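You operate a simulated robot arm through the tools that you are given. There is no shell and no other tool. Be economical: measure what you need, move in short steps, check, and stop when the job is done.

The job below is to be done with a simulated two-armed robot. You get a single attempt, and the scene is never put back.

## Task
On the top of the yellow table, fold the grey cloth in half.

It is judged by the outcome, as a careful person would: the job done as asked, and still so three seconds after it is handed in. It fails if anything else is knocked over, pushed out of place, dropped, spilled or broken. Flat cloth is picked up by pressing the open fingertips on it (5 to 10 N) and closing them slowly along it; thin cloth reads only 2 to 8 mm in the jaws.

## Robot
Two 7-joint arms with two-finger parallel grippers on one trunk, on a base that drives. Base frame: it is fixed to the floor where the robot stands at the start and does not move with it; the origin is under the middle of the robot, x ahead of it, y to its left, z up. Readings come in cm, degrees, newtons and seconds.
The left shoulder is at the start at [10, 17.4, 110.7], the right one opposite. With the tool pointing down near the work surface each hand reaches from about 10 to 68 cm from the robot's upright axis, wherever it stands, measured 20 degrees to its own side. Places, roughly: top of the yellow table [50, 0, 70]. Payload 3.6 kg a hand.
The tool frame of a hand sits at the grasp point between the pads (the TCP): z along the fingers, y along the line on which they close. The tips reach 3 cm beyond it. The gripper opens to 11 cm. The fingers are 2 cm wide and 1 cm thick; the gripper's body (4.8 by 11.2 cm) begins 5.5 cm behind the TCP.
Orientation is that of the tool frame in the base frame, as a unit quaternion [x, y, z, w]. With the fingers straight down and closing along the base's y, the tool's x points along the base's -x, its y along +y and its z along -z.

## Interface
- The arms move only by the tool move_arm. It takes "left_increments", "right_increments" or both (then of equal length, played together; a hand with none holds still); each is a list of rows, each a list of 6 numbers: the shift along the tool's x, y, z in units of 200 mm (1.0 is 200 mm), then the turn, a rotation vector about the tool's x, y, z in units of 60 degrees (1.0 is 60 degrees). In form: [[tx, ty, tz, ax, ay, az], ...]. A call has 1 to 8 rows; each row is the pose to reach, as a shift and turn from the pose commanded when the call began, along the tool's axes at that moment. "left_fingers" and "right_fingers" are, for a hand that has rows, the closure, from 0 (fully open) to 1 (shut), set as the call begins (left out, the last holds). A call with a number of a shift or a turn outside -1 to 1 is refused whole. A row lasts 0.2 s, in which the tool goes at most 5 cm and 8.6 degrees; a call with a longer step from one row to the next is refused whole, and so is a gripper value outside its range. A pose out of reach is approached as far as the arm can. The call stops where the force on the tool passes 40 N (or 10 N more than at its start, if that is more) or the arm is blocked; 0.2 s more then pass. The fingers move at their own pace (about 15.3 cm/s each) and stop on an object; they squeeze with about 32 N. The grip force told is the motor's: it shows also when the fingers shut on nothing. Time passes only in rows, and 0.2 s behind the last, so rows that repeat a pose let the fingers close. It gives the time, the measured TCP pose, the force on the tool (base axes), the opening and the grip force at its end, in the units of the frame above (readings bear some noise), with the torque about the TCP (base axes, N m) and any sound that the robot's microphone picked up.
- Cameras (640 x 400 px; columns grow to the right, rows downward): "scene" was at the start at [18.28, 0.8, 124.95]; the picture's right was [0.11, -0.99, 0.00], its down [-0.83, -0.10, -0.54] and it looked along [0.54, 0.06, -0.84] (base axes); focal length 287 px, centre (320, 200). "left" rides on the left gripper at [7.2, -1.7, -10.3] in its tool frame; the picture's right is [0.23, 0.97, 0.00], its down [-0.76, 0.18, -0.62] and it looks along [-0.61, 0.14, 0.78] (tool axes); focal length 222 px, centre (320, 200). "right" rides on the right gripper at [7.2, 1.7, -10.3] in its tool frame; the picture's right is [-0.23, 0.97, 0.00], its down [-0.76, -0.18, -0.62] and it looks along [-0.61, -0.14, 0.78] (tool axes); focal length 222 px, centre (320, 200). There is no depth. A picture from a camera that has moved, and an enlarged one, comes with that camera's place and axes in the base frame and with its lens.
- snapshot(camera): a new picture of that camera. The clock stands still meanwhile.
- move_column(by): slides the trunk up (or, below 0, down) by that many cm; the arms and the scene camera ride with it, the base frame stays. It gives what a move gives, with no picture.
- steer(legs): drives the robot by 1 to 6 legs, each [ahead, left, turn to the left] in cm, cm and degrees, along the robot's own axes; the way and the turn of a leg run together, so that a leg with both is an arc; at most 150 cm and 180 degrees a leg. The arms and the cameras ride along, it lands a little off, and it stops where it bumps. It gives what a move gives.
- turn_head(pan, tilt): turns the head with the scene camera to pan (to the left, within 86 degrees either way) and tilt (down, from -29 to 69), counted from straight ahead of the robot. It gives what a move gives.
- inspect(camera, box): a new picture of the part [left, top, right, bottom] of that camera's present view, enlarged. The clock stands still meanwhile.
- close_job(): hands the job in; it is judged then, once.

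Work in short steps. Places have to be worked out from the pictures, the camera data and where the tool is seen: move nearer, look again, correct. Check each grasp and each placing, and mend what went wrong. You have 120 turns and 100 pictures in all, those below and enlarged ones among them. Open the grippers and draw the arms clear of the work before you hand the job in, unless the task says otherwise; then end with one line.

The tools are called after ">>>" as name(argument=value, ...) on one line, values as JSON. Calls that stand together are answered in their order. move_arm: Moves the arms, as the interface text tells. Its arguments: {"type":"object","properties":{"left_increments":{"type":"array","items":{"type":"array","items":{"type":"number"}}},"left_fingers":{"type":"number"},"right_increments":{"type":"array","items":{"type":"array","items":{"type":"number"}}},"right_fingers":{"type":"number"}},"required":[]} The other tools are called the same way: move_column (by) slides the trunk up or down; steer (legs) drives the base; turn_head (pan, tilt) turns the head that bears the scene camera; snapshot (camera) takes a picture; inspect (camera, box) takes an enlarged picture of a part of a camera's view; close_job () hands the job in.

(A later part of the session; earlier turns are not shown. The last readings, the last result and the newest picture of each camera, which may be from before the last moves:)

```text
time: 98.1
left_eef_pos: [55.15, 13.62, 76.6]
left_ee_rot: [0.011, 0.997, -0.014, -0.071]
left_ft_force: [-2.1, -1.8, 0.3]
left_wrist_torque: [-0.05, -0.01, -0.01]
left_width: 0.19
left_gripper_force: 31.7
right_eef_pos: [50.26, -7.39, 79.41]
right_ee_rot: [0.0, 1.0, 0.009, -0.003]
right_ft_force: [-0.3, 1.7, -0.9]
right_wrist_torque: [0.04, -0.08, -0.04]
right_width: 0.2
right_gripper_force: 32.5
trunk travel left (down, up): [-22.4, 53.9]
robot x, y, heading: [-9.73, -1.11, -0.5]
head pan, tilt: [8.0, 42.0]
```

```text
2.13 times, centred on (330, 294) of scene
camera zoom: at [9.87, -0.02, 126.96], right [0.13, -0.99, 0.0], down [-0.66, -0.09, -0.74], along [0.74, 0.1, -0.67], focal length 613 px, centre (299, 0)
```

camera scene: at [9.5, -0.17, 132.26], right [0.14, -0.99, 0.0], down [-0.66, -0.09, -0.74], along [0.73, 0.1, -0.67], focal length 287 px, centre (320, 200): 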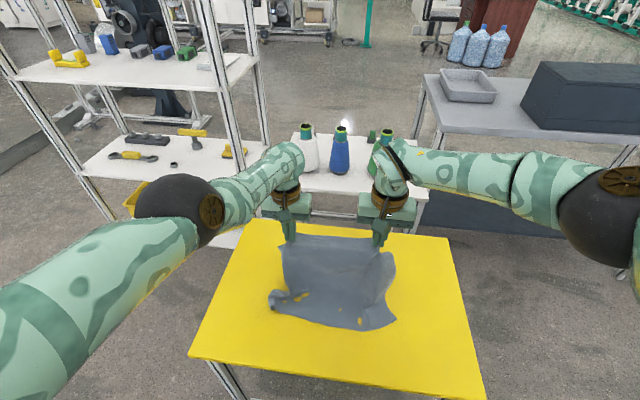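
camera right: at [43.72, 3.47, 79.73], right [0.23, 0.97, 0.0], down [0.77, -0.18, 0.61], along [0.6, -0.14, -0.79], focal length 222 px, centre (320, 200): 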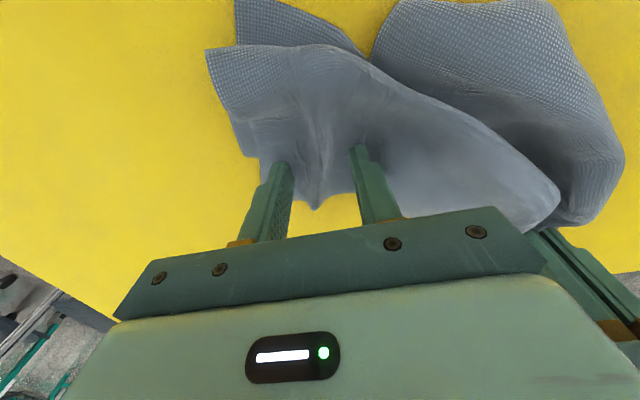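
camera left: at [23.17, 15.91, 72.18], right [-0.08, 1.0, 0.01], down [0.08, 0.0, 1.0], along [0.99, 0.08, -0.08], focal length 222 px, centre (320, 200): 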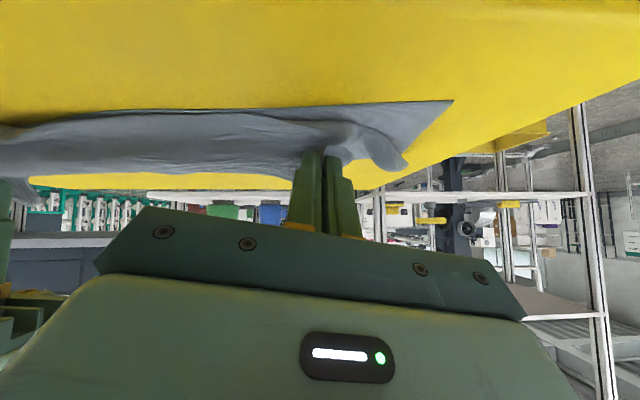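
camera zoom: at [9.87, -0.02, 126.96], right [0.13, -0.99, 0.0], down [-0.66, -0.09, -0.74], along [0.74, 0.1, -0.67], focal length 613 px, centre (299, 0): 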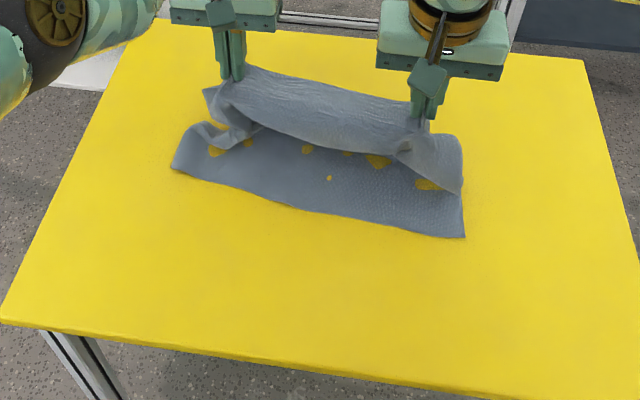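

The fold is forming properly with the near edge unmoved. The right is 2.8 cm higher and slightly ahead of the left relative to its edge; I correct it, then continue back and down.

>>> move_arm(right_increments=[[-0.025, 0, 0.04, 0, 0, 0], [-0.05, 0, 0.08, 0, 0, 0], [-0.075, 0, 0.125, 0, 0, 0]])

>>> steer(legs=[[-3, 0.35, 0]])

>>> move_column(by=-2.2)

>>> steer(legs=[[-2.8, 0.3, 0]])

>>> inspect(camera="scene", box=[180, 200, 480, 387])

```text
time: 98.9
left_eef_pos: [55.36, 13.6, 76.57]
left_ee_rot: [0.01, 0.997, -0.014, -0.072]
left_ft_force: [0.4, -0.7, 0.2]
left_wrist_torque: [-0.01, 0.02, -0.03]
left_width: 0.19
left_gripper_force: 32.4
right_eef_pos: [51.75, -7.2, 76.79]
right_ee_rot: [0.001, 1.0, 0.008, -0.003]
right_ft_force: [0.0, 0.7, -0.3]
right_wrist_torque: [0.05, -0.04, -0.02]
right_width: 0.22
right_gripper_force: 32.0
trunk travel left (down, up): [-22.4, 53.9]
robot x, y, heading: [-9.86, -1.12, -0.3]
head pan, tilt: [8.0, 42.0]
```

```text
time: 99.8
left_eef_pos: [52.07, 14.0, 76.6]
left_ee_rot: [0.01, 0.997, -0.014, -0.072]
left_ft_force: [-0.5, 0.7, -0.5]
left_wrist_torque: [0.01, -0.02, -0.05]
left_width: 0.19
left_gripper_force: 32.0
right_eef_pos: [48.71, -6.73, 76.84]
right_ee_rot: [0.0, 1.0, 0.009, -0.003]
right_ft_force: [-0.4, -0.2, 0.0]
right_wrist_torque: [-0.02, -0.03, -0.03]
right_width: 0.2
right_gripper_force: 32.1
trunk travel left (down, up): [-22.4, 53.9]
robot x, y, heading: [-12.51, -0.73, -0.1]
head pan, tilt: [8.0, 42.0]
```

```text
time: 100.5
left_eef_pos: [52.29, 14.04, 73.23]
left_ee_rot: [0.01, 0.996, -0.014, -0.084]
left_ft_force: [0.1, 0.6, 1.0]
left_wrist_torque: [0.01, -0.02, -0.01]
left_width: 0.19
left_gripper_force: 32.3
right_eef_pos: [48.66, -6.82, 74.69]
right_ee_rot: [0.0, 1.0, 0.009, -0.002]
right_ft_force: [0.0, -0.2, 0.3]
right_wrist_torque: [-0.01, -0.01, 0.01]
right_width: 0.22
right_gripper_force: 32.1
trunk travel left (down, up): [-20.2, 56.1]
robot x, y, heading: [-12.55, -1.16, -0.4]
head pan, tilt: [8.0, 42.0]
```

```text
time: 101.3
left_eef_pos: [49.43, 14.3, 73.3]
left_ee_rot: [0.01, 0.996, -0.013, -0.083]
left_ft_force: [-0.3, 0.1, 0.3]
left_wrist_torque: [-0.01, -0.02, -0.02]
left_width: 0.17
left_gripper_force: 32.3
right_eef_pos: [45.88, -6.54, 74.81]
right_ee_rot: [0.001, 1.0, 0.009, -0.003]
right_ft_force: [-1.0, 0.4, 0.8]
right_wrist_torque: [-0.01, -0.04, 0.01]
right_width: 0.23
right_gripper_force: 31.7
trunk travel left (down, up): [-20.2, 56.1]
robot x, y, heading: [-15.64, -0.23, -0.2]
head pan, tilt: [8.0, 42.0]
```

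```text
2.13 times, centred on (330, 294) of scene
camera zoom: at [5.19, 0.67, 124.67], right [0.14, -0.99, 0.0], down [-0.66, -0.09, -0.74], along [0.74, 0.1, -0.67], focal length 613 px, centre (299, 0)
```

zoom: 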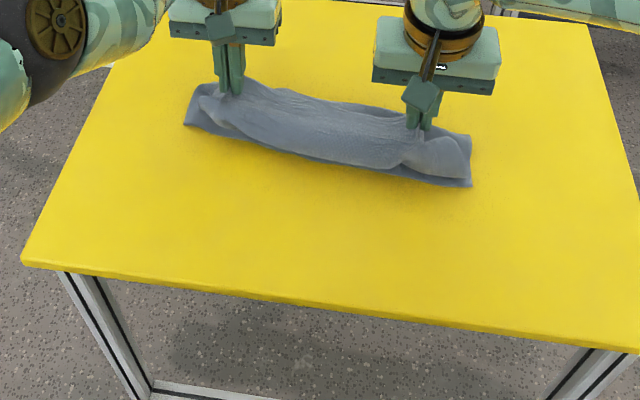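

The top half now lies over the bottom, edges almost matching. I lower both hands to the table.

>>> move_column(by=-2.2)

>>> move_arm(right_increments=[[0, -0.01, 0.06, 0, 0, 0], [0, -0.02, 0.12, 0, 0, 0], [0, -0.02, 0.14, 0, 0, 0]])

>>> snapshot(camera="right")

>>> snapshot(camera="left")

```text
time: 102.0
left_eef_pos: [49.6, 14.3, 69.69]
left_ee_rot: [0.01, 0.995, -0.013, -0.097]
left_ft_force: [0.3, -0.7, 1.2]
left_wrist_torque: [0.02, 0.02, -0.01]
left_width: 0.17
left_gripper_force: 32.1
right_eef_pos: [45.97, -6.5, 72.54]
right_ee_rot: [-0.001, 1.0, 0.009, -0.003]
right_ft_force: [0.1, -0.7, 0.3]
right_wrist_torque: [0.0, 0.0, -0.02]
right_width: 0.21
right_gripper_force: 32.6
trunk travel left (down, up): [-18.0, 58.3]
robot x, y, heading: [-15.52, -0.35, -0.2]
head pan, tilt: [8.0, 42.0]
```

```text
time: 102.8
left_eef_pos: [49.5, 14.4, 69.79]
left_ee_rot: [0.01, 0.995, -0.013, -0.096]
left_ft_force: [-0.9, -0.5, 0.7]
left_wrist_torque: [-0.01, -0.03, 0.0]
left_width: 0.19
left_gripper_force: 32.1
right_eef_pos: [45.92, -6.89, 69.6]
right_ee_rot: [0.0, 1.0, 0.008, -0.003]
right_ft_force: [-0.1, 0.1, 0.2]
right_wrist_torque: [-0.02, -0.01, -0.05]
right_width: 0.23
right_gripper_force: 32.1
trunk travel left (down, up): [-18.0, 58.3]
robot x, y, heading: [-15.31, -0.47, -0.3]
head pan, tilt: [8.0, 42.0]
```

```text
14 pictures are left
camera right: at [38.73, -5.38, 80.03], right [0.23, 0.97, 0.02], down [0.77, -0.19, 0.61], along [0.6, -0.13, -0.79], focal length 222 px, centre (320, 200)
```

right: 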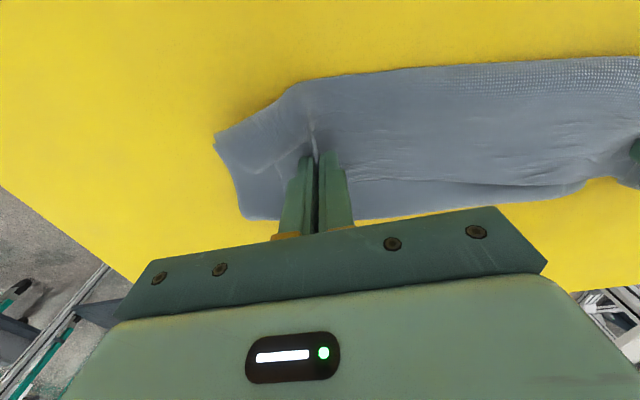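

```text
13 pictures are left
camera left: at [44.46, 13.07, 81.21], right [-0.21, 0.98, 0.01], down [0.87, 0.18, 0.46], along [0.45, 0.11, -0.89], focal length 222 px, centre (320, 200)
```

left: 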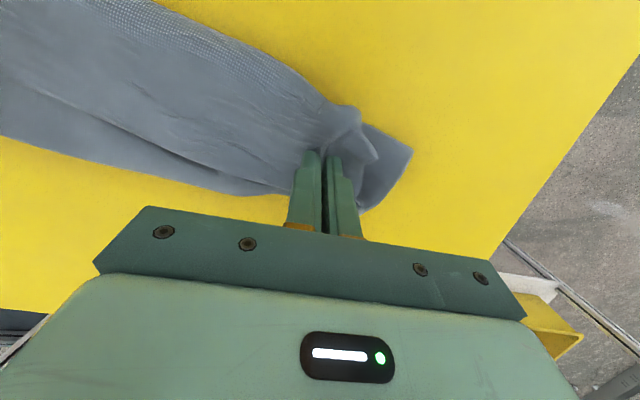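

Edges match well on the right; on the left the top corner is bunched ~3 cm short of the bottom corner. I'll press lightly and open the fingers slowly so they spread the gathers back out.

>>> move_arm(left_increments=[[0, 0, 0.02, 0, 0, 0], [0, 0, 0.035, 0, 0, 0]], right_increments=[[0, 0, 0.015, 0, 0, 0], [0, 0, 0.022, 0, 0, 0]])

```text
time: 103.4
left_eef_pos: [49.63, 14.29, 69.37]
left_ee_rot: [0.009, 0.996, -0.014, -0.092]
left_ft_force: [3.9, 0.2, 20.6]
left_wrist_torque: [-0.02, -0.26, 0.0]
left_width: 0.2
left_gripper_force: 31.9
right_eef_pos: [45.85, -6.78, 69.29]
right_ee_rot: [0.001, 1.0, 0.009, -0.003]
right_ft_force: [1.0, 0.9, 1.6]
right_wrist_torque: [0.03, -0.01, -0.01]
right_width: 0.22
right_gripper_force: 32.3
trunk travel left (down, up): [-18.0, 58.3]
robot x, y, heading: [-15.88, -0.39, -0.3]
head pan, tilt: [8.0, 42.0]
```

Left presses at 20 N (eased a little), right barely touching (a bit more). Now open slowly.

>>> move_arm(left_increments=[[0, 0, -0.005, 0, 0, 0]], right_increments=[[0, 0, 0.007, 0, 0, 0]], left_fingers=0.92, right_fingers=0.92)

>>> move_arm(left_increments=[[0, 0, 0, 0, 0, 0]], right_increments=[[0, 0, 0, 0, 0, 0]], left_fingers=0.84, right_fingers=0.84)

>>> move_arm(left_increments=[[0, 0, 0, 0, 0, 0]], right_increments=[[0, 0, 0, 0, 0, 0]], left_fingers=0.76, right_fingers=0.76)

>>> move_arm(left_increments=[[0, 0, 0, 0, 0, 0]], right_increments=[[0, 0, 0, 0, 0, 0]], left_fingers=0.66, right_fingers=0.66)

>>> move_arm(left_increments=[[0, 0, 0, 0, 0, 0], [0, 0, 0, 0, 0, 0]], right_increments=[[0, 0, 0, 0, 0, 0], [0, 0, 0, 0, 0, 0]], left_fingers=0.5, right_fingers=0.5)

>>> snapshot(camera="left")

>>> snapshot(camera="right")

```text
time: 103.8
left_eef_pos: [49.41, 14.27, 69.44]
left_ee_rot: [0.01, 0.995, -0.014, -0.094]
left_ft_force: [4.1, -2.1, 21.5]
left_wrist_torque: [0.03, -0.22, -0.03]
left_width: 0.53
left_gripper_force: 0.0
right_eef_pos: [45.83, -6.73, 69.17]
right_ee_rot: [0.001, 1.0, 0.008, -0.002]
right_ft_force: [1.4, 0.1, 9.6]
right_wrist_torque: [-0.12, 0.0, 0.0]
right_width: 0.85
right_gripper_force: 0.0
trunk travel left (down, up): [-18.0, 58.3]
robot x, y, heading: [-15.58, -0.38, -0.4]
head pan, tilt: [8.0, 42.0]
```

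```text
time: 104.2
left_eef_pos: [49.33, 14.21, 69.39]
left_ee_rot: [0.01, 0.995, -0.014, -0.095]
left_ft_force: [2.3, -6.2, 25.5]
left_wrist_torque: [0.0, -0.15, -0.07]
left_width: 1.27
left_gripper_force: 0.1
right_eef_pos: [45.89, -6.8, 69.18]
right_ee_rot: [0.0, 1.0, 0.009, -0.001]
right_ft_force: [1.7, 4.3, 11.9]
right_wrist_torque: [-0.06, -0.03, 0.01]
right_width: 1.57
right_gripper_force: 0.0
trunk travel left (down, up): [-18.0, 58.3]
robot x, y, heading: [-15.28, -0.53, -0.2]
head pan, tilt: [8.0, 42.0]
```

```text
time: 104.6
left_eef_pos: [49.4, 14.25, 69.43]
left_ee_rot: [0.01, 0.995, -0.014, -0.094]
left_ft_force: [2.4, -6.4, 26.5]
left_wrist_torque: [0.09, -0.17, -0.05]
left_width: 2.22
left_gripper_force: 0.0
right_eef_pos: [45.81, -6.81, 69.08]
right_ee_rot: [0.0, 1.0, 0.01, -0.002]
right_ft_force: [2.2, 5.3, 14.6]
right_wrist_torque: [-0.12, -0.04, 0.0]
right_width: 2.39
right_gripper_force: 0.1
trunk travel left (down, up): [-18.0, 58.3]
robot x, y, heading: [-15.06, -0.35, -0.2]
head pan, tilt: [8.0, 42.0]
```

```text
time: 105.0
left_eef_pos: [49.24, 14.26, 69.36]
left_ee_rot: [0.009, 0.995, -0.014, -0.094]
left_ft_force: [1.5, -7.4, 25.1]
left_wrist_torque: [0.17, -0.11, -0.06]
left_width: 3.29
left_gripper_force: 0.0
right_eef_pos: [45.78, -6.73, 69.26]
right_ee_rot: [0.0, 1.0, 0.009, -0.002]
right_ft_force: [1.0, 6.4, 16.7]
right_wrist_torque: [-0.21, -0.01, 0.01]
right_width: 3.41
right_gripper_force: 0.0
trunk travel left (down, up): [-18.0, 58.3]
robot x, y, heading: [-15.51, -0.4, -0.4]
head pan, tilt: [8.0, 42.0]
```

```text
time: 105.6
left_eef_pos: [49.3, 14.24, 69.51]
left_ee_rot: [0.009, 0.995, -0.014, -0.094]
left_ft_force: [0.1, -9.0, 23.8]
left_wrist_torque: [0.34, -0.09, -0.01]
left_width: 5.01
left_gripper_force: 0.0
right_eef_pos: [45.73, -6.71, 69.18]
right_ee_rot: [0.001, 1.0, 0.008, -0.002]
right_ft_force: [0.4, 6.6, 20.4]
right_wrist_torque: [-0.47, -0.01, 0.03]
right_width: 5.11
right_gripper_force: 0.2
trunk travel left (down, up): [-18.0, 58.3]
robot x, y, heading: [-15.53, -0.47, -0.1]
head pan, tilt: [8.0, 42.0]
```

```text
12 pictures are left
camera left: at [44.08, 13.0, 80.91], right [-0.21, 0.98, 0.01], down [0.87, 0.18, 0.46], along [0.45, 0.11, -0.89], focal length 222 px, centre (320, 200)
```

left: 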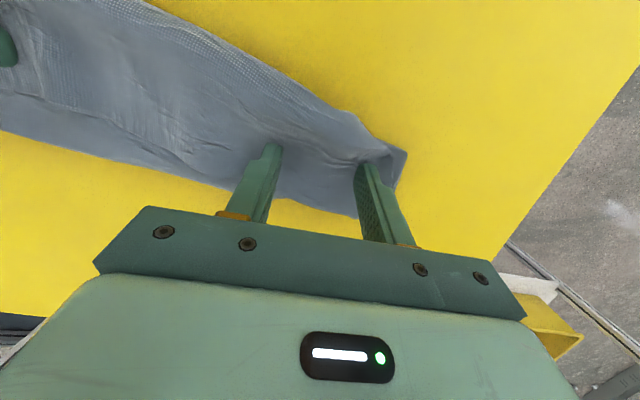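

```text
11 pictures are left
camera right: at [38.49, -5.36, 79.73], right [0.23, 0.97, 0.02], down [0.76, -0.19, 0.62], along [0.6, -0.13, -0.79], focal length 222 px, centre (320, 200)
```

right: 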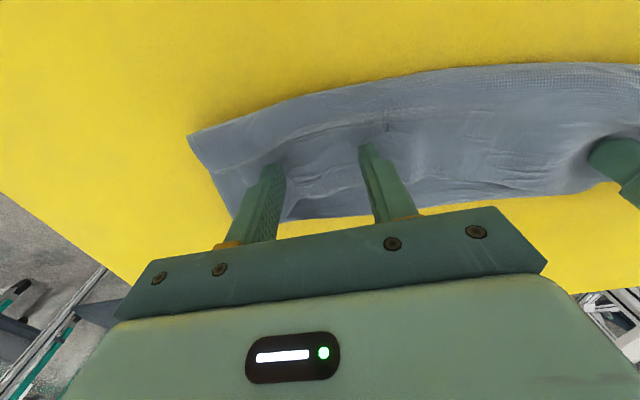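

Excellent: the gathers spread out and both corners nearly coincide with the bottom layer. I raise both hands straight up with the column and look.

>>> move_column(by=15)

>>> steer(legs=[[-15, 0, 0]])

>>> snapshot(camera="scene")

```text
time: 107.3
left_eef_pos: [49.26, 14.35, 92.77]
left_ee_rot: [0.01, 1.0, -0.014, -0.021]
left_ft_force: [0.3, 0.4, -0.1]
left_wrist_torque: [-0.02, 0.01, 0.01]
left_width: 5.49
left_gripper_force: 0.1
right_eef_pos: [45.94, -6.86, 85.49]
right_ee_rot: [0.001, 1.0, 0.01, 0.008]
right_ft_force: [0.5, -0.3, -0.4]
right_wrist_torque: [-0.05, 0.02, 0.01]
right_width: 5.5
right_gripper_force: 0.0
trunk travel left (down, up): [-33.0, 43.3]
robot x, y, heading: [-15.67, -0.3, 0.1]
head pan, tilt: [8.0, 42.0]
```

```text
time: 108.7
left_eef_pos: [34.28, 14.24, 92.95]
left_ee_rot: [0.012, 1.0, -0.014, -0.019]
left_ft_force: [-0.5, 0.6, -0.2]
left_wrist_torque: [0.0, 0.0, 0.02]
left_width: 5.5
left_gripper_force: 0.0
right_eef_pos: [30.95, -6.96, 85.77]
right_ee_rot: [0.002, 1.0, 0.009, 0.01]
right_ft_force: [-0.8, -0.2, -0.3]
right_wrist_torque: [-0.02, -0.03, 0.02]
right_width: 5.51
right_gripper_force: 0.1
trunk travel left (down, up): [-33.0, 43.3]
robot x, y, heading: [-30.21, -0.35, -0.4]
head pan, tilt: [8.0, 42.0]
```

```text
10 pictures are left
camera scene: at [-15.54, 0.72, 137.83], right [0.13, -0.99, 0.0], down [-0.66, -0.09, -0.74], along [0.74, 0.1, -0.67], focal length 287 px, centre (320, 200)
```

scene: 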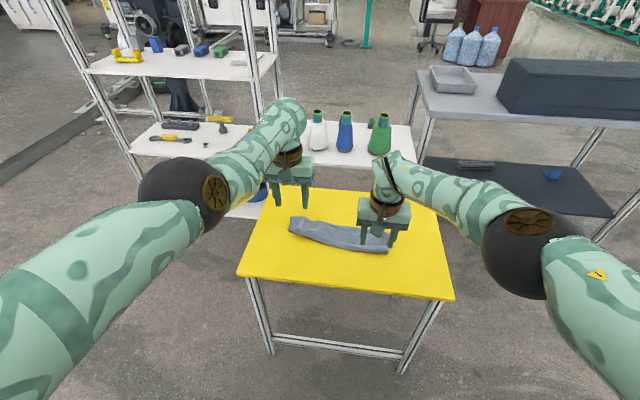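

Hands are clear. I zoom on the folded cloth, and also look from the left wrist camera.

>>> inspect(camera="scene", box=[260, 190, 420, 290])

>>> snapshot(camera="left")

>>> snapshot(camera="right")

```text
4.00 times, centred on (340, 240) of scene
camera zoom: at [-15.54, 0.72, 137.83], right [0.13, -0.99, 0.0], down [-0.66, -0.09, -0.74], along [0.74, 0.1, -0.67], focal length 1150 px, centre (240, 40)
```

zoom: 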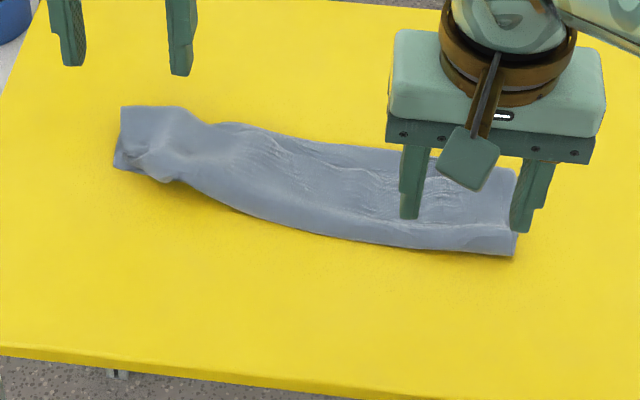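

```text
8 pictures are left
camera left: at [27.37, 13.04, 103.55], right [-0.2, 0.98, -0.02], down [0.79, 0.18, 0.59], along [0.58, 0.11, -0.81], focal length 222 px, centre (320, 200)
```

left: 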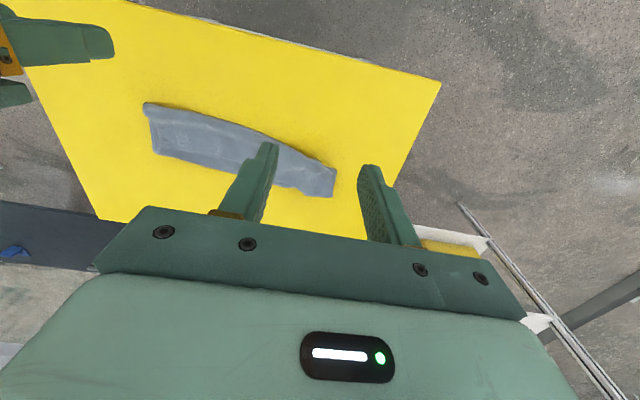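

```text
7 pictures are left
camera right: at [23.51, -5.38, 95.94], right [0.23, 0.97, 0.02], down [0.75, -0.19, 0.64], along [0.62, -0.13, -0.77], focal length 222 px, centre (320, 200)
```

right: 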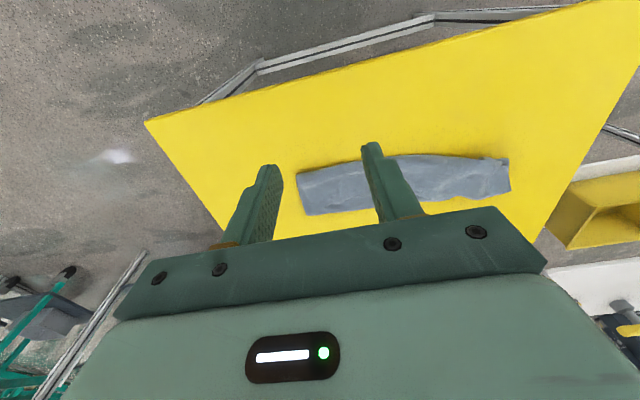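

The folded cloth measures only ~8–9 cm deep rather than 14, so some material must be rumpled inside. I take a close look after backing the right hand out of the view.

>>> move_arm(right_increments=[[0, -0.2, -0.1, 0, 0, 0], [0, -0.4, -0.1, 0, 0, 0], [0, -0.6, -0.1, 0, 0, 0], [0, -0.6, -0.1, 0, 0, 0]])

>>> inspect(camera="scene", box=[280, 208, 400, 260])

```text
time: 109.7
left_eef_pos: [34.4, 14.43, 92.98]
left_ee_rot: [0.012, 1.0, -0.014, -0.019]
left_ft_force: [-0.5, 0.4, -0.7]
left_wrist_torque: [-0.01, 0.0, 0.01]
left_width: 5.48
left_gripper_force: 0.1
right_eef_pos: [30.72, -18.88, 87.46]
right_ee_rot: [0.002, 1.0, 0.009, 0.01]
right_ft_force: [0.3, 0.3, 0.9]
right_wrist_torque: [0.0, 0.01, 0.0]
right_width: 5.5
right_gripper_force: 0.0
trunk travel left (down, up): [-33.0, 43.3]
robot x, y, heading: [-30.09, -0.07, -0.4]
head pan, tilt: [8.0, 42.0]
```

```text
5.33 times, centred on (340, 234) of scene
camera zoom: at [-15.36, 0.81, 137.8], right [0.13, -0.99, 0.0], down [-0.66, -0.09, -0.74], along [0.74, 0.1, -0.67], focal length 1533 px, centre (213, 19)
```

zoom: 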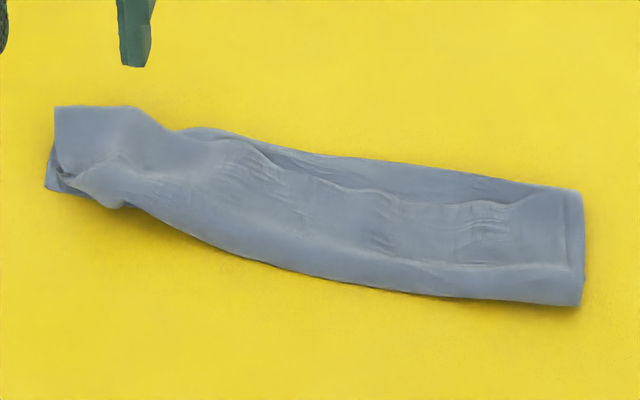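

The close-up shows what happened: the held rim didn't turn over, so the top layer curled back on itself at the near side (a three-layer fold, rim lying on top about 2 cm from the far fold). I'll unroll it by pressing wide-open fingertips on the top layer and drawing it toward me; first position the hands above it.

>>> move_arm(left_increments=[[0, -0.06, 0, 0, 0, 0], [0, -0.12, 0, 0, 0, 0], [0, -0.12, 0, 0, 0, 0], [0, -0.12, 0, 0, 0, 0]], right_increments=[[0, 0.17, 0, 0, 0, 0], [0, 0.34, 0, 0, 0, 0], [0, 0.5, 0, 0, 0, 0], [0, 0.645, 0, 0, 0, 0]], left_fingers=0.0, right_fingers=0.0)

>>> steer(legs=[[14.5, 0, 0]])

>>> move_column(by=-12)

```text
time: 110.7
left_eef_pos: [34.01, 12.09, 92.93]
left_ee_rot: [0.012, 1.0, -0.014, -0.02]
left_ft_force: [0.8, 0.1, 0.1]
left_wrist_torque: [0.02, -0.03, -0.02]
left_width: 11.02
left_gripper_force: 0.1
left hand out of reach, approached as far as the arm can: row 2, 3, 4
right_eef_pos: [30.71, -6.06, 87.8]
right_ee_rot: [0.002, 1.0, 0.008, 0.01]
right_ft_force: [0.0, 0.5, 0.3]
right_wrist_torque: [-0.02, 0.01, -0.01]
right_width: 10.99
right_gripper_force: 0.0
trunk travel left (down, up): [-33.0, 43.3]
robot x, y, heading: [-30.11, -0.7, -0.3]
head pan, tilt: [8.0, 42.0]
```

```text
time: 112.0
left_eef_pos: [48.1, 12.15, 92.92]
left_ee_rot: [0.011, 1.0, -0.014, -0.022]
left_ft_force: [1.0, 0.1, 0.3]
left_wrist_torque: [-0.02, 0.04, -0.01]
left_width: 11.0
left_gripper_force: 0.2
right_eef_pos: [44.87, -6.08, 87.54]
right_ee_rot: [0.0, 1.0, 0.01, 0.009]
right_ft_force: [-0.3, 0.4, -0.5]
right_wrist_torque: [0.03, 0.03, -0.01]
right_width: 10.99
right_gripper_force: 0.0
trunk travel left (down, up): [-33.0, 43.3]
robot x, y, heading: [-16.09, -0.46, -0.3]
head pan, tilt: [8.0, 42.0]
```

```text
time: 113.5
left_eef_pos: [48.09, 12.15, 81.13]
left_ee_rot: [0.01, 1.0, -0.013, -0.019]
left_ft_force: [0.1, -0.2, 0.3]
left_wrist_torque: [0.01, -0.04, 0.0]
left_width: 10.99
left_gripper_force: 0.2
right_eef_pos: [44.89, -6.21, 75.8]
right_ee_rot: [0.001, 1.0, 0.009, 0.01]
right_ft_force: [-0.3, -0.1, -0.2]
right_wrist_torque: [-0.03, -0.03, 0.03]
right_width: 10.99
right_gripper_force: 0.1
trunk travel left (down, up): [-21.0, 55.3]
robot x, y, heading: [-16.17, -0.61, -0.5]
head pan, tilt: [8.0, 42.0]
```

Both are above the stack (left 81, right 76). I bring them down to about 71.5.

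>>> move_arm(left_increments=[[0, 0, 0.1, 0, 0, 0], [0, 0, 0.22, 0, 0, 0], [0, 0, 0.34, 0, 0, 0], [0, 0, 0.48, 0, 0, 0], [0, 0, 0.48, 0, 0, 0]], right_increments=[[0, 0, 0.05, 0, 0, 0], [0, 0, 0.1, 0, 0, 0], [0, 0, 0.16, 0, 0, 0], [0, 0, 0.215, 0, 0, 0], [0, 0, 0.215, 0, 0, 0]])

```text
time: 114.7
left_eef_pos: [47.83, 11.88, 71.29]
left_ee_rot: [0.011, 1.0, -0.013, -0.02]
left_ft_force: [0.6, -0.3, -0.3]
left_wrist_torque: [0.03, 0.03, 0.01]
left_width: 11.01
left_gripper_force: 0.0
right_eef_pos: [44.89, -6.19, 71.5]
right_ee_rot: [0.0, 1.0, 0.009, 0.009]
right_ft_force: [-0.2, -0.3, 0.3]
right_wrist_torque: [0.0, 0.0, -0.01]
right_width: 10.98
right_gripper_force: 0.2
trunk travel left (down, up): [-21.0, 55.3]
robot x, y, heading: [-15.72, -0.05, -0.3]
head pan, tilt: [8.0, 42.0]
```

The left arm moves freely again. I level both hands precisely (so both fingertips touch) and lower to near contact.

>>> move_arm(left_increments=[[0, 0, 0.03, -0.025, -0.038, -0.021], [0, 0, 0.08, -0.025, -0.038, -0.021], [0, 0, 0.08, -0.025, -0.038, -0.021]], right_increments=[[0, 0, 0.03, 0.017, 0.017, 0], [0, 0, 0.085, 0.017, 0.017, 0], [0, 0, 0.085, 0.017, 0.017, 0]])

>>> move_arm(left_increments=[[0, 0, 0.012, 0, 0, 0], [0, 0, 0.012, 0, 0, 0]], right_increments=[[0, 0, 0.012, 0, 0, 0], [0, 0, 0.012, 0, 0, 0]])

```text
time: 115.5
left_eef_pos: [47.89, 11.8, 69.74]
left_ee_rot: [0.0, 1.0, 0.0, 0.0]
left_ft_force: [-0.2, -0.5, 0.1]
left_wrist_torque: [-0.01, -0.01, 0.0]
left_width: 10.98
left_gripper_force: 0.0
right_eef_pos: [44.89, -6.04, 69.68]
right_ee_rot: [0.001, 1.0, 0.001, 0.001]
right_ft_force: [0.5, -0.2, 0.4]
right_wrist_torque: [0.0, -0.05, 0.03]
right_width: 10.99
right_gripper_force: 0.1
trunk travel left (down, up): [-21.0, 55.3]
robot x, y, heading: [-15.95, -0.48, -0.4]
head pan, tilt: [8.0, 42.0]
```

```text
time: 116.1
left_eef_pos: [47.72, 11.67, 69.44]
left_ee_rot: [0.0, 1.0, 0.0, 0.0]
left_ft_force: [0.8, -0.3, 0.4]
left_wrist_torque: [0.05, 0.0, 0.0]
left_width: 11.02
left_gripper_force: 0.1
right_eef_pos: [45.04, -6.16, 69.41]
right_ee_rot: [0.001, 1.0, 0.0, 0.001]
right_ft_force: [-0.1, 0.2, 0.1]
right_wrist_torque: [0.0, 0.0, -0.01]
right_width: 10.99
right_gripper_force: 0.1
trunk travel left (down, up): [-21.0, 55.3]
robot x, y, heading: [-16.16, -0.43, -0.6]
head pan, tilt: [8.0, 42.0]
```

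Still no contact; lower another 2–3 mm.

>>> move_arm(left_increments=[[0, 0, 0.012, 0, 0, 0], [0, 0, 0.012, 0, 0, 0]], right_increments=[[0, 0, 0.012, 0, 0, 0], [0, 0, 0.012, 0, 0, 0]])

```text
time: 116.7
left_eef_pos: [47.75, 11.66, 69.4]
left_ee_rot: [0.0, 1.0, -0.001, 0.0]
left_ft_force: [0.2, 1.2, 2.4]
left_wrist_torque: [0.16, 0.02, 0.0]
left_width: 11.02
left_gripper_force: 0.0
right_eef_pos: [44.94, -6.08, 69.26]
right_ee_rot: [0.001, 1.0, 0.0, 0.0]
right_ft_force: [-0.1, 0.2, 2.6]
right_wrist_torque: [-0.13, 0.0, 0.01]
right_width: 11.0
right_gripper_force: 0.1
trunk travel left (down, up): [-21.0, 55.3]
robot x, y, heading: [-16.62, -0.6, -0.5]
head pan, tilt: [8.0, 42.0]
```

Light contact on the outer tips. I balance the roll, press slightly more, and draw both hands slowly 10 cm toward the robot, following downward a touch.

>>> move_arm(left_increments=[[0, 0, 0.004, -0.002, 0, 0], [0, 0, 0.005, -0.002, 0, 0]], right_increments=[[0, 0, 0.004, 0.002, 0, 0], [0, 0, 0.005, 0.002, 0, 0]])

>>> move_arm(left_increments=[[0.05, 0, 0, 0, 0, 0], [0.1, 0, 0, 0, 0, 0], [0.15, 0, 0.001, 0, 0, 0], [0.2, 0, 0.001, 0, 0, 0]], right_increments=[[0.05, 0, 0, 0, 0, 0], [0.1, 0, 0, 0, 0, 0], [0.15, 0, 0.001, 0, 0, 0], [0.2, 0, 0.001, 0, 0, 0]])

>>> inspect(camera="scene", box=[200, 180, 460, 342])

```text
time: 117.3
left_eef_pos: [47.71, 11.73, 69.31]
left_ee_rot: [-0.001, 1.0, 0.001, 0.0]
left_ft_force: [1.4, 0.6, 4.1]
left_wrist_torque: [0.25, 0.01, -0.01]
left_width: 10.99
left_gripper_force: 0.1
right_eef_pos: [44.95, -6.13, 69.21]
right_ee_rot: [0.001, 1.0, -0.001, 0.002]
right_ft_force: [1.9, -2.2, 11.0]
right_wrist_torque: [-0.02, -0.02, -0.03]
right_width: 11.0
right_gripper_force: 0.1
trunk travel left (down, up): [-21.0, 55.3]
robot x, y, heading: [-16.05, -0.26, -0.2]
head pan, tilt: [8.0, 42.0]
```

```text
time: 118.3
left_eef_pos: [43.61, 11.87, 69.38]
left_ee_rot: [-0.001, 1.0, 0.0, 0.001]
left_ft_force: [2.2, -0.3, 14.6]
left_wrist_torque: [0.7, -0.09, -0.1]
left_width: 10.99
left_gripper_force: 0.0
right_eef_pos: [40.83, -6.09, 69.36]
right_ee_rot: [0.001, 1.0, -0.001, 0.002]
right_ft_force: [1.2, 0.5, 11.2]
right_wrist_torque: [-0.01, -0.03, 0.01]
right_width: 11.0
right_gripper_force: 0.1
trunk travel left (down, up): [-21.0, 55.3]
robot x, y, heading: [-15.52, -0.63, -0.2]
head pan, tilt: [8.0, 42.0]
```

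```text
2.46 times, centred on (330, 261) of scene
camera zoom: at [4.07, 0.6, 125.52], right [0.13, -0.99, 0.0], down [-0.66, -0.09, -0.74], along [0.74, 0.1, -0.67], focal length 708 px, centre (295, 50)
```

zoom: 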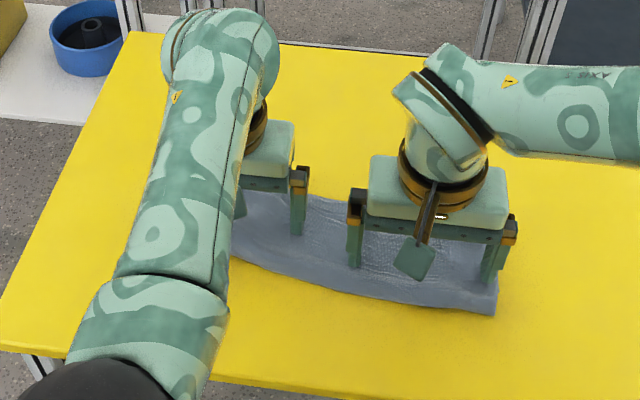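

The near edge moved the full 4 cm: the stack slides as one, so pressing won't unroll it. Better: place the fingertips just behind the rim of the top layer and push it by its edge toward me. I lift 5 cm and look closely at the rim line.

>>> move_arm(left_increments=[[0, 0, -0.12, 0, 0, 0], [0, 0, -0.25, 0, 0, 0], [0, 0, -0.25, 0, 0, 0]], right_increments=[[0, 0, -0.12, 0, 0, 0], [0, 0, -0.25, 0, 0, 0], [0, 0, -0.25, 0, 0, 0]])

>>> snapshot(camera="right")

```text
time: 119.1
left_eef_pos: [43.72, 11.82, 74.17]
left_ee_rot: [0.0, 1.0, 0.0, 0.0]
left_ft_force: [0.1, -0.5, -0.9]
left_wrist_torque: [0.02, -0.03, -0.01]
left_width: 10.99
left_gripper_force: 0.0
right_eef_pos: [41.02, -6.06, 74.04]
right_ee_rot: [0.001, 1.0, -0.002, -0.001]
right_ft_force: [-0.1, 0.9, 0.5]
right_wrist_torque: [0.01, -0.04, 0.01]
right_width: 10.97
right_gripper_force: 0.1
trunk travel left (down, up): [-21.0, 55.3]
robot x, y, heading: [-16.14, -0.54, -0.2]
head pan, tilt: [8.0, 42.0]
```

```text
4 pictures are left
camera right: at [33.67, -4.33, 84.48], right [0.23, 0.97, 0.0], down [0.76, -0.18, 0.62], along [0.61, -0.15, -0.78], focal length 222 px, centre (320, 200)
```

right: 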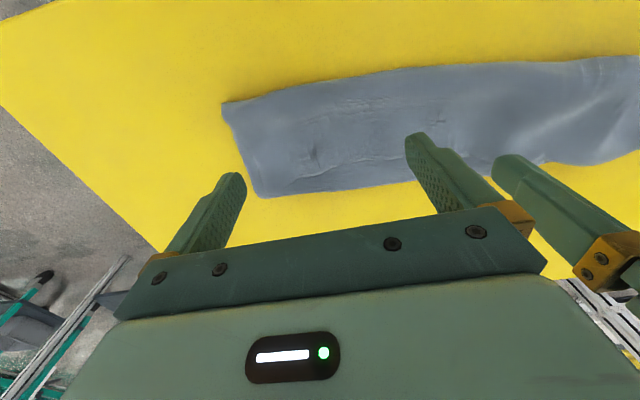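

The rim shows as a faint line at x≈43.9 on the right (fold at ≈46.7), and by the release positions ≈47.5 on the left. I move the open fingertips just behind it and come down to light contact.

>>> move_arm(left_increments=[[-0.12, 0, 0, 0, 0, 0], [-0.25, 0, 0, 0, 0, 0], [-0.25, 0, 0.12, 0, 0, 0], [-0.25, 0, 0.235, 0, 0, 0], [-0.25, 0, 0.24, 0, 0, 0]], right_increments=[[-0.1, 0, 0, 0, 0, 0], [-0.21, 0, 0, 0, 0, 0], [-0.21, 0, 0.12, 0, 0, 0], [-0.21, 0, 0.225, 0, 0, 0], [-0.21, 0, 0.235, 0, 0, 0]])

>>> move_arm(left_increments=[[0, 0, 0.006, 0, 0, 0], [0, 0, 0.006, 0, 0, 0]], right_increments=[[0, 0, 0.006, 0, 0, 0], [0, 0, 0.006, 0, 0, 0]])

```text
time: 120.3
left_eef_pos: [48.86, 11.85, 69.35]
left_ee_rot: [0.0, 1.0, 0.001, 0.0]
left_ft_force: [-0.6, 0.0, 0.3]
left_wrist_torque: [0.0, 0.01, -0.01]
left_width: 11.0
left_gripper_force: 0.0
right_eef_pos: [45.22, -5.96, 69.36]
right_ee_rot: [0.001, 1.0, 0.0, 0.0]
right_ft_force: [0.4, 0.9, 0.4]
right_wrist_torque: [-0.03, 0.0, 0.0]
right_width: 10.97
right_gripper_force: 0.0
trunk travel left (down, up): [-21.0, 55.3]
robot x, y, heading: [-16.03, -0.43, -0.5]
head pan, tilt: [8.0, 42.0]
```

```text
time: 120.9
left_eef_pos: [48.67, 11.9, 69.38]
left_ee_rot: [0.0, 1.0, 0.0, 0.0]
left_ft_force: [0.0, 0.2, -0.1]
left_wrist_torque: [0.01, -0.01, 0.02]
left_width: 11.0
left_gripper_force: 0.0
right_eef_pos: [45.15, -5.98, 69.24]
right_ee_rot: [0.0, 1.0, -0.001, 0.001]
right_ft_force: [0.7, -0.3, 2.9]
right_wrist_torque: [-0.07, 0.0, -0.01]
right_width: 10.98
right_gripper_force: 0.0
trunk travel left (down, up): [-21.0, 55.3]
robot x, y, heading: [-16.32, -0.46, -0.3]
head pan, tilt: [8.0, 42.0]
```

Right touches at 3 N; I ease it a hair, lower the left a bit, and push both slowly 9 cm toward the robot.

>>> move_arm(left_increments=[[0, 0, 0.005, 0, 0, 0], [0, 0, 0.006, 0, 0, 0]], right_increments=[[0, 0, -0.003, 0, 0, 0], [0, 0, -0.003, 0, 0, 0]])

>>> move_arm(left_increments=[[0.05, 0, 0, 0, 0, 0], [0.1, 0, 0, 0, 0, 0], [0.16, 0, 0, 0, 0, 0], [0.22, 0, 0, 0, 0, 0], [0.28, 0, 0, 0, 0, 0], [0.34, 0, 0, 0, 0, 0]], right_increments=[[0.05, 0, 0, 0, 0, 0], [0.1, 0, 0, 0, 0, 0], [0.16, 0, 0, 0, 0, 0], [0.22, 0, 0, 0, 0, 0], [0.28, 0, 0, 0, 0, 0], [0.34, 0, 0, 0, 0, 0]])

>>> snapshot(camera="right")

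```text
time: 121.5
left_eef_pos: [48.62, 11.92, 69.28]
left_ee_rot: [0.0, 1.0, 0.001, 0.0]
left_ft_force: [-0.4, -0.8, 0.8]
left_wrist_torque: [0.03, -0.01, -0.03]
left_width: 11.01
left_gripper_force: 0.1
right_eef_pos: [45.16, -5.97, 69.37]
right_ee_rot: [0.001, 1.0, -0.002, 0.001]
right_ft_force: [0.2, 0.2, 0.9]
right_wrist_torque: [-0.05, -0.01, -0.03]
right_width: 11.02
right_gripper_force: 0.0
trunk travel left (down, up): [-21.0, 55.3]
robot x, y, heading: [-16.52, -0.21, -0.6]
head pan, tilt: [8.0, 42.0]
```

```text
time: 122.9
left_eef_pos: [41.87, 11.72, 69.14]
left_ee_rot: [0.0, 1.0, 0.001, 0.001]
left_ft_force: [-0.4, -0.1, 2.1]
left_wrist_torque: [0.0, -0.01, 0.0]
left_width: 10.99
left_gripper_force: 0.0
right_eef_pos: [38.33, -5.96, 69.26]
right_ee_rot: [0.001, 1.0, -0.002, 0.001]
right_ft_force: [-0.3, -0.4, 1.1]
right_wrist_torque: [-0.01, 0.0, 0.0]
right_width: 10.99
right_gripper_force: 0.1
trunk travel left (down, up): [-21.0, 55.3]
robot x, y, heading: [-16.19, -0.05, -0.1]
head pan, tilt: [8.0, 42.0]
```

```text
3 pictures are left
camera right: at [30.97, -4.39, 79.7], right [0.23, 0.97, 0.0], down [0.76, -0.18, 0.62], along [0.61, -0.14, -0.78], focal length 222 px, centre (320, 200)
```

right: 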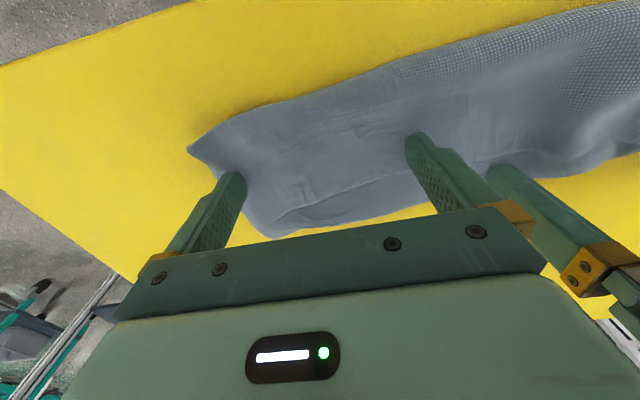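

The stack again slid as a whole (near edge now x≈34–35, far fold x≈42–44, rim ~2 cm inside it), so edge-pushing doesn't separate layers either. Alternative: grip just the far fold edge (two layers, excluding the rim) with both hands and lift, so gravity unrolls the curl. I raise the hands and take one close look on the left.

>>> move_arm(left_increments=[[0, 0, -0.1, 0, 0, 0], [0.05, 0, -0.2, 0, 0, 0], [0.1, 0, -0.2, 0, 0, 0]], right_increments=[[0, 0, -0.1, 0, 0, 0], [0, -0.05, -0.2, 0, 0, 0], [0, -0.1, -0.2, 0, 0, 0]], left_fingers=0.45, right_fingers=0.45)

>>> snapshot(camera="left")

```text
time: 123.7
left_eef_pos: [40.05, 12.15, 73.4]
left_ee_rot: [-0.001, 1.0, 0.003, 0.003]
left_ft_force: [-0.1, 0.3, -0.4]
left_wrist_torque: [0.02, 0.01, -0.03]
left_width: 6.04
left_gripper_force: 0.1
right_eef_pos: [38.53, -7.97, 73.38]
right_ee_rot: [0.002, 1.0, -0.002, 0.001]
right_ft_force: [-0.1, -0.1, -0.1]
right_wrist_torque: [0.02, 0.01, 0.01]
right_width: 6.06
right_gripper_force: 0.1
trunk travel left (down, up): [-21.0, 55.3]
robot x, y, heading: [-16.48, -0.37, -0.1]
head pan, tilt: [8.0, 42.0]
```

```text
2 pictures are left
camera left: at [32.83, 10.28, 83.64], right [-0.23, 0.97, 0.0], down [0.76, 0.18, 0.63], along [0.61, 0.15, -0.78], focal length 222 px, centre (320, 200)
```

left: 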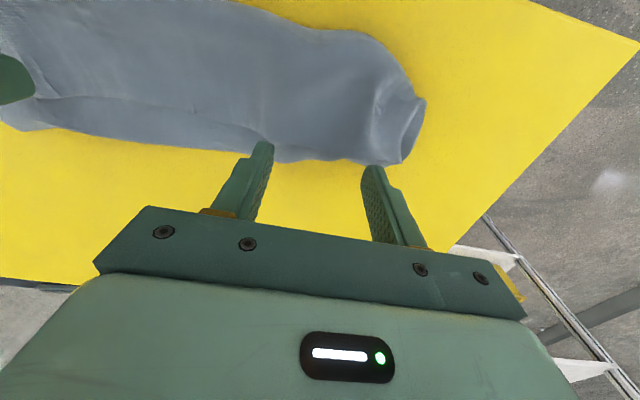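

The left end is a puffed tube: the top layer is loose there, lying above the others with its rim at the far side. So a light-pressure gather should catch just the top layer. I position both hands ~1.5 cm inside the rim and come down lightly.

>>> move_arm(left_increments=[[-0.03, 0.065, 0, 0, 0, 0], [-0.03, 0.065, 0.08, 0, 0, 0], [-0.03, 0.065, 0.16, 0, 0, 0], [-0.03, 0.065, 0.18, 0, 0, 0]], right_increments=[[-0.075, -0.025, 0, 0, 0, 0], [-0.075, -0.025, 0.08, 0, 0, 0], [-0.075, -0.025, 0.16, 0, 0, 0], [-0.075, -0.025, 0.18, 0, 0, 0]])

>>> move_arm(left_increments=[[0, 0, 0.008, 0, 0, 0], [0, 0, 0.01, 0, 0, 0]], right_increments=[[0, 0, 0.008, 0, 0, 0], [0, 0, 0.01, 0, 0, 0]])

```text
time: 124.7
left_eef_pos: [40.47, 13.26, 69.59]
left_ee_rot: [0.0, 1.0, 0.003, -0.001]
left_ft_force: [0.5, 0.5, -0.1]
left_wrist_torque: [0.0, 0.02, -0.03]
left_width: 6.04
left_gripper_force: 0.1
right_eef_pos: [39.87, -8.46, 69.77]
right_ee_rot: [0.001, 1.0, -0.002, 0.001]
right_ft_force: [0.2, -0.2, -0.6]
right_wrist_torque: [-0.03, -0.04, -0.02]
right_width: 6.06
right_gripper_force: 0.1
trunk travel left (down, up): [-21.0, 55.3]
robot x, y, heading: [-15.91, -0.31, -0.3]
head pan, tilt: [8.0, 42.0]
```

```text
time: 125.3
left_eef_pos: [40.5, 13.32, 69.49]
left_ee_rot: [0.0, 1.0, 0.002, 0.0]
left_ft_force: [-0.7, -0.7, 2.6]
left_wrist_torque: [0.04, 0.01, 0.01]
left_width: 6.05
left_gripper_force: 0.0
right_eef_pos: [39.81, -8.49, 69.56]
right_ee_rot: [0.001, 1.0, -0.002, 0.001]
right_ft_force: [-0.3, -0.6, -0.2]
right_wrist_torque: [0.02, 0.02, 0.02]
right_width: 6.05
right_gripper_force: 0.1
trunk travel left (down, up): [-21.0, 55.3]
robot x, y, heading: [-16.46, 0.18, -0.2]
head pan, tilt: [8.0, 42.0]
```

Left is at 2.6 N, good. I lower the right to similar light contact and begin the gather.

>>> move_arm(right_increments=[[0, 0, 0.008, 0.002, 0, 0], [0, 0, 0.011, 0.002, 0, 0]])

>>> move_arm(left_increments=[[0, 0, 0.002, 0, 0, 0]], right_increments=[[0, 0, 0.002, 0, 0, 0]])

```text
time: 125.9
left_eef_pos: [40.63, 13.3, 69.48]
left_ee_rot: [-0.001, 1.0, 0.001, -0.001]
left_ft_force: [-0.3, -0.6, 1.6]
left_wrist_torque: [0.01, 0.02, 0.01]
left_width: 6.05
left_gripper_force: 0.0
right_eef_pos: [39.79, -8.6, 69.35]
right_ee_rot: [0.001, 1.0, -0.003, 0.001]
right_ft_force: [-0.9, 0.1, 0.2]
right_wrist_torque: [0.01, 0.01, 0.01]
right_width: 6.06
right_gripper_force: 0.1
trunk travel left (down, up): [-21.0, 55.3]
robot x, y, heading: [-16.13, -0.49, -0.3]
head pan, tilt: [8.0, 42.0]
```

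```text
time: 126.3
left_eef_pos: [40.42, 13.24, 69.54]
left_ee_rot: [-0.001, 1.0, 0.002, 0.0]
left_ft_force: [-0.5, 0.6, 0.3]
left_wrist_torque: [0.01, -0.02, 0.01]
left_width: 6.06
left_gripper_force: 0.1
right_eef_pos: [39.82, -8.57, 69.37]
right_ee_rot: [0.001, 1.0, -0.003, 0.001]
right_ft_force: [0.4, -0.4, 0.7]
right_wrist_torque: [0.04, -0.01, 0.02]
right_width: 6.04
right_gripper_force: 0.1
trunk travel left (down, up): [-21.0, 55.3]
robot x, y, heading: [-16.34, -0.18, -0.6]
head pan, tilt: [8.0, 42.0]
```

Only ~0.5 N on each; I press another 1 mm on both to get 3–5 N.

>>> move_arm(left_increments=[[0, 0, 0.006, 0, 0, 0], [0, 0, 0.006, 0, 0, 0]], right_increments=[[0, 0, 0.006, 0, 0, 0], [0, 0, 0.006, 0, 0, 0]])

>>> move_arm(left_increments=[[0, 0, 0.003, 0, 0, 0], [0, 0, 0.003, 0, 0, 0]], right_increments=[[0, 0, 0.003, 0, 0, 0], [0, 0, 0.003, 0, 0, 0]])

```text
time: 126.9
left_eef_pos: [40.42, 13.35, 69.29]
left_ee_rot: [0.0, 1.0, 0.002, -0.001]
left_ft_force: [0.1, 0.3, 2.2]
left_wrist_torque: [0.01, 0.02, -0.01]
left_width: 6.03
left_gripper_force: 0.1
right_eef_pos: [39.75, -8.39, 69.2]
right_ee_rot: [0.001, 1.0, -0.003, 0.0]
right_ft_force: [-1.4, -0.2, 2.9]
right_wrist_torque: [-0.05, 0.04, 0.01]
right_width: 6.04
right_gripper_force: 0.1
trunk travel left (down, up): [-21.0, 55.3]
robot x, y, heading: [-16.04, -0.54, -0.3]
head pan, tilt: [8.0, 42.0]
```

```text
time: 127.5
left_eef_pos: [40.51, 13.31, 69.23]
left_ee_rot: [0.0, 1.0, 0.001, 0.0]
left_ft_force: [0.3, 0.0, 1.2]
left_wrist_torque: [-0.01, 0.0, -0.01]
left_width: 6.04
left_gripper_force: 0.0
right_eef_pos: [39.78, -8.48, 69.17]
right_ee_rot: [0.001, 1.0, -0.002, 0.002]
right_ft_force: [-1.8, -0.2, 13.5]
right_wrist_torque: [0.0, 0.11, 0.0]
right_width: 6.04
right_gripper_force: 0.0
trunk travel left (down, up): [-21.0, 55.3]
robot x, y, heading: [-16.01, -0.05, -0.1]
head pan, tilt: [8.0, 42.0]
```

Right 13 N (ease a bit), left 1 N (a bit more). I start closing slowly.

>>> move_arm(left_increments=[[0, 0, 0.003, 0, 0, 0]], right_increments=[[0, 0, -0.0025, 0, 0, 0]], left_fingers=0.48, right_fingers=0.48)

>>> move_arm(left_increments=[[0, 0, 0.001, 0, 0, 0]], right_increments=[[0, 0, 0, 0, 0, 0]], left_fingers=0.52, right_fingers=0.52)

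>>> move_arm(left_increments=[[0, 0, 0.001, 0, 0, 0]], right_increments=[[0, 0, 0, 0, 0, 0]], left_fingers=0.56, right_fingers=0.56)

>>> move_arm(left_increments=[[0, 0, 0, 0, 0, 0]], right_increments=[[0, 0, 0, 0, 0, 0]], left_fingers=0.6, right_fingers=0.6)

```text
time: 127.9
left_eef_pos: [40.5, 13.23, 69.13]
left_ee_rot: [-0.001, 1.0, 0.003, 0.001]
left_ft_force: [-1.1, 0.0, 8.2]
left_wrist_torque: [0.1, 0.07, 0.01]
left_width: 5.67
left_gripper_force: 0.0
right_eef_pos: [39.79, -8.51, 69.24]
right_ee_rot: [0.001, 1.0, -0.002, 0.002]
right_ft_force: [2.3, 0.7, 10.6]
right_wrist_torque: [-0.04, 0.0, -0.05]
right_width: 5.64
right_gripper_force: 0.0
trunk travel left (down, up): [-21.0, 55.3]
robot x, y, heading: [-15.8, -0.25, -0.4]
head pan, tilt: [8.0, 42.0]
```

```text
time: 128.3
left_eef_pos: [40.5, 13.32, 69.18]
left_ee_rot: [-0.001, 1.0, 0.002, 0.001]
left_ft_force: [0.4, -1.7, 15.0]
left_wrist_torque: [0.1, 0.11, 0.0]
left_width: 5.18
left_gripper_force: 0.0
right_eef_pos: [39.72, -8.59, 69.28]
right_ee_rot: [0.001, 1.0, -0.003, 0.002]
right_ft_force: [1.9, 1.1, 9.2]
right_wrist_torque: [-0.02, 0.01, 0.02]
right_width: 5.2
right_gripper_force: 0.1
trunk travel left (down, up): [-21.0, 55.3]
robot x, y, heading: [-15.98, -0.26, 0.1]
head pan, tilt: [8.0, 42.0]
```

```text
time: 128.7
left_eef_pos: [40.49, 13.32, 69.23]
left_ee_rot: [-0.001, 1.0, 0.002, 0.001]
left_ft_force: [1.0, -1.6, 9.2]
left_wrist_torque: [0.09, 0.09, -0.02]
left_width: 4.73
left_gripper_force: 0.0
right_eef_pos: [39.64, -8.53, 69.19]
right_ee_rot: [0.001, 1.0, -0.002, 0.001]
right_ft_force: [-0.3, -0.1, 12.0]
right_wrist_torque: [-0.11, 0.06, 0.02]
right_width: 4.73
right_gripper_force: 0.1
trunk travel left (down, up): [-21.0, 55.3]
robot x, y, heading: [-15.98, -0.19, -0.2]
head pan, tilt: [8.0, 42.0]
```

```text
time: 129.1
left_eef_pos: [40.58, 13.42, 69.19]
left_ee_rot: [0.0, 1.0, 0.002, 0.002]
left_ft_force: [0.7, -0.2, 9.9]
left_wrist_torque: [0.08, 0.06, 0.0]
left_width: 4.3
left_gripper_force: 0.1
right_eef_pos: [39.73, -8.52, 69.19]
right_ee_rot: [0.001, 1.0, -0.002, 0.002]
right_ft_force: [0.4, 1.0, 11.4]
right_wrist_torque: [-0.08, 0.05, 0.01]
right_width: 4.29
right_gripper_force: 0.0
trunk travel left (down, up): [-21.0, 55.3]
robot x, y, heading: [-16.24, -0.57, -0.1]
head pan, tilt: [8.0, 42.0]
```

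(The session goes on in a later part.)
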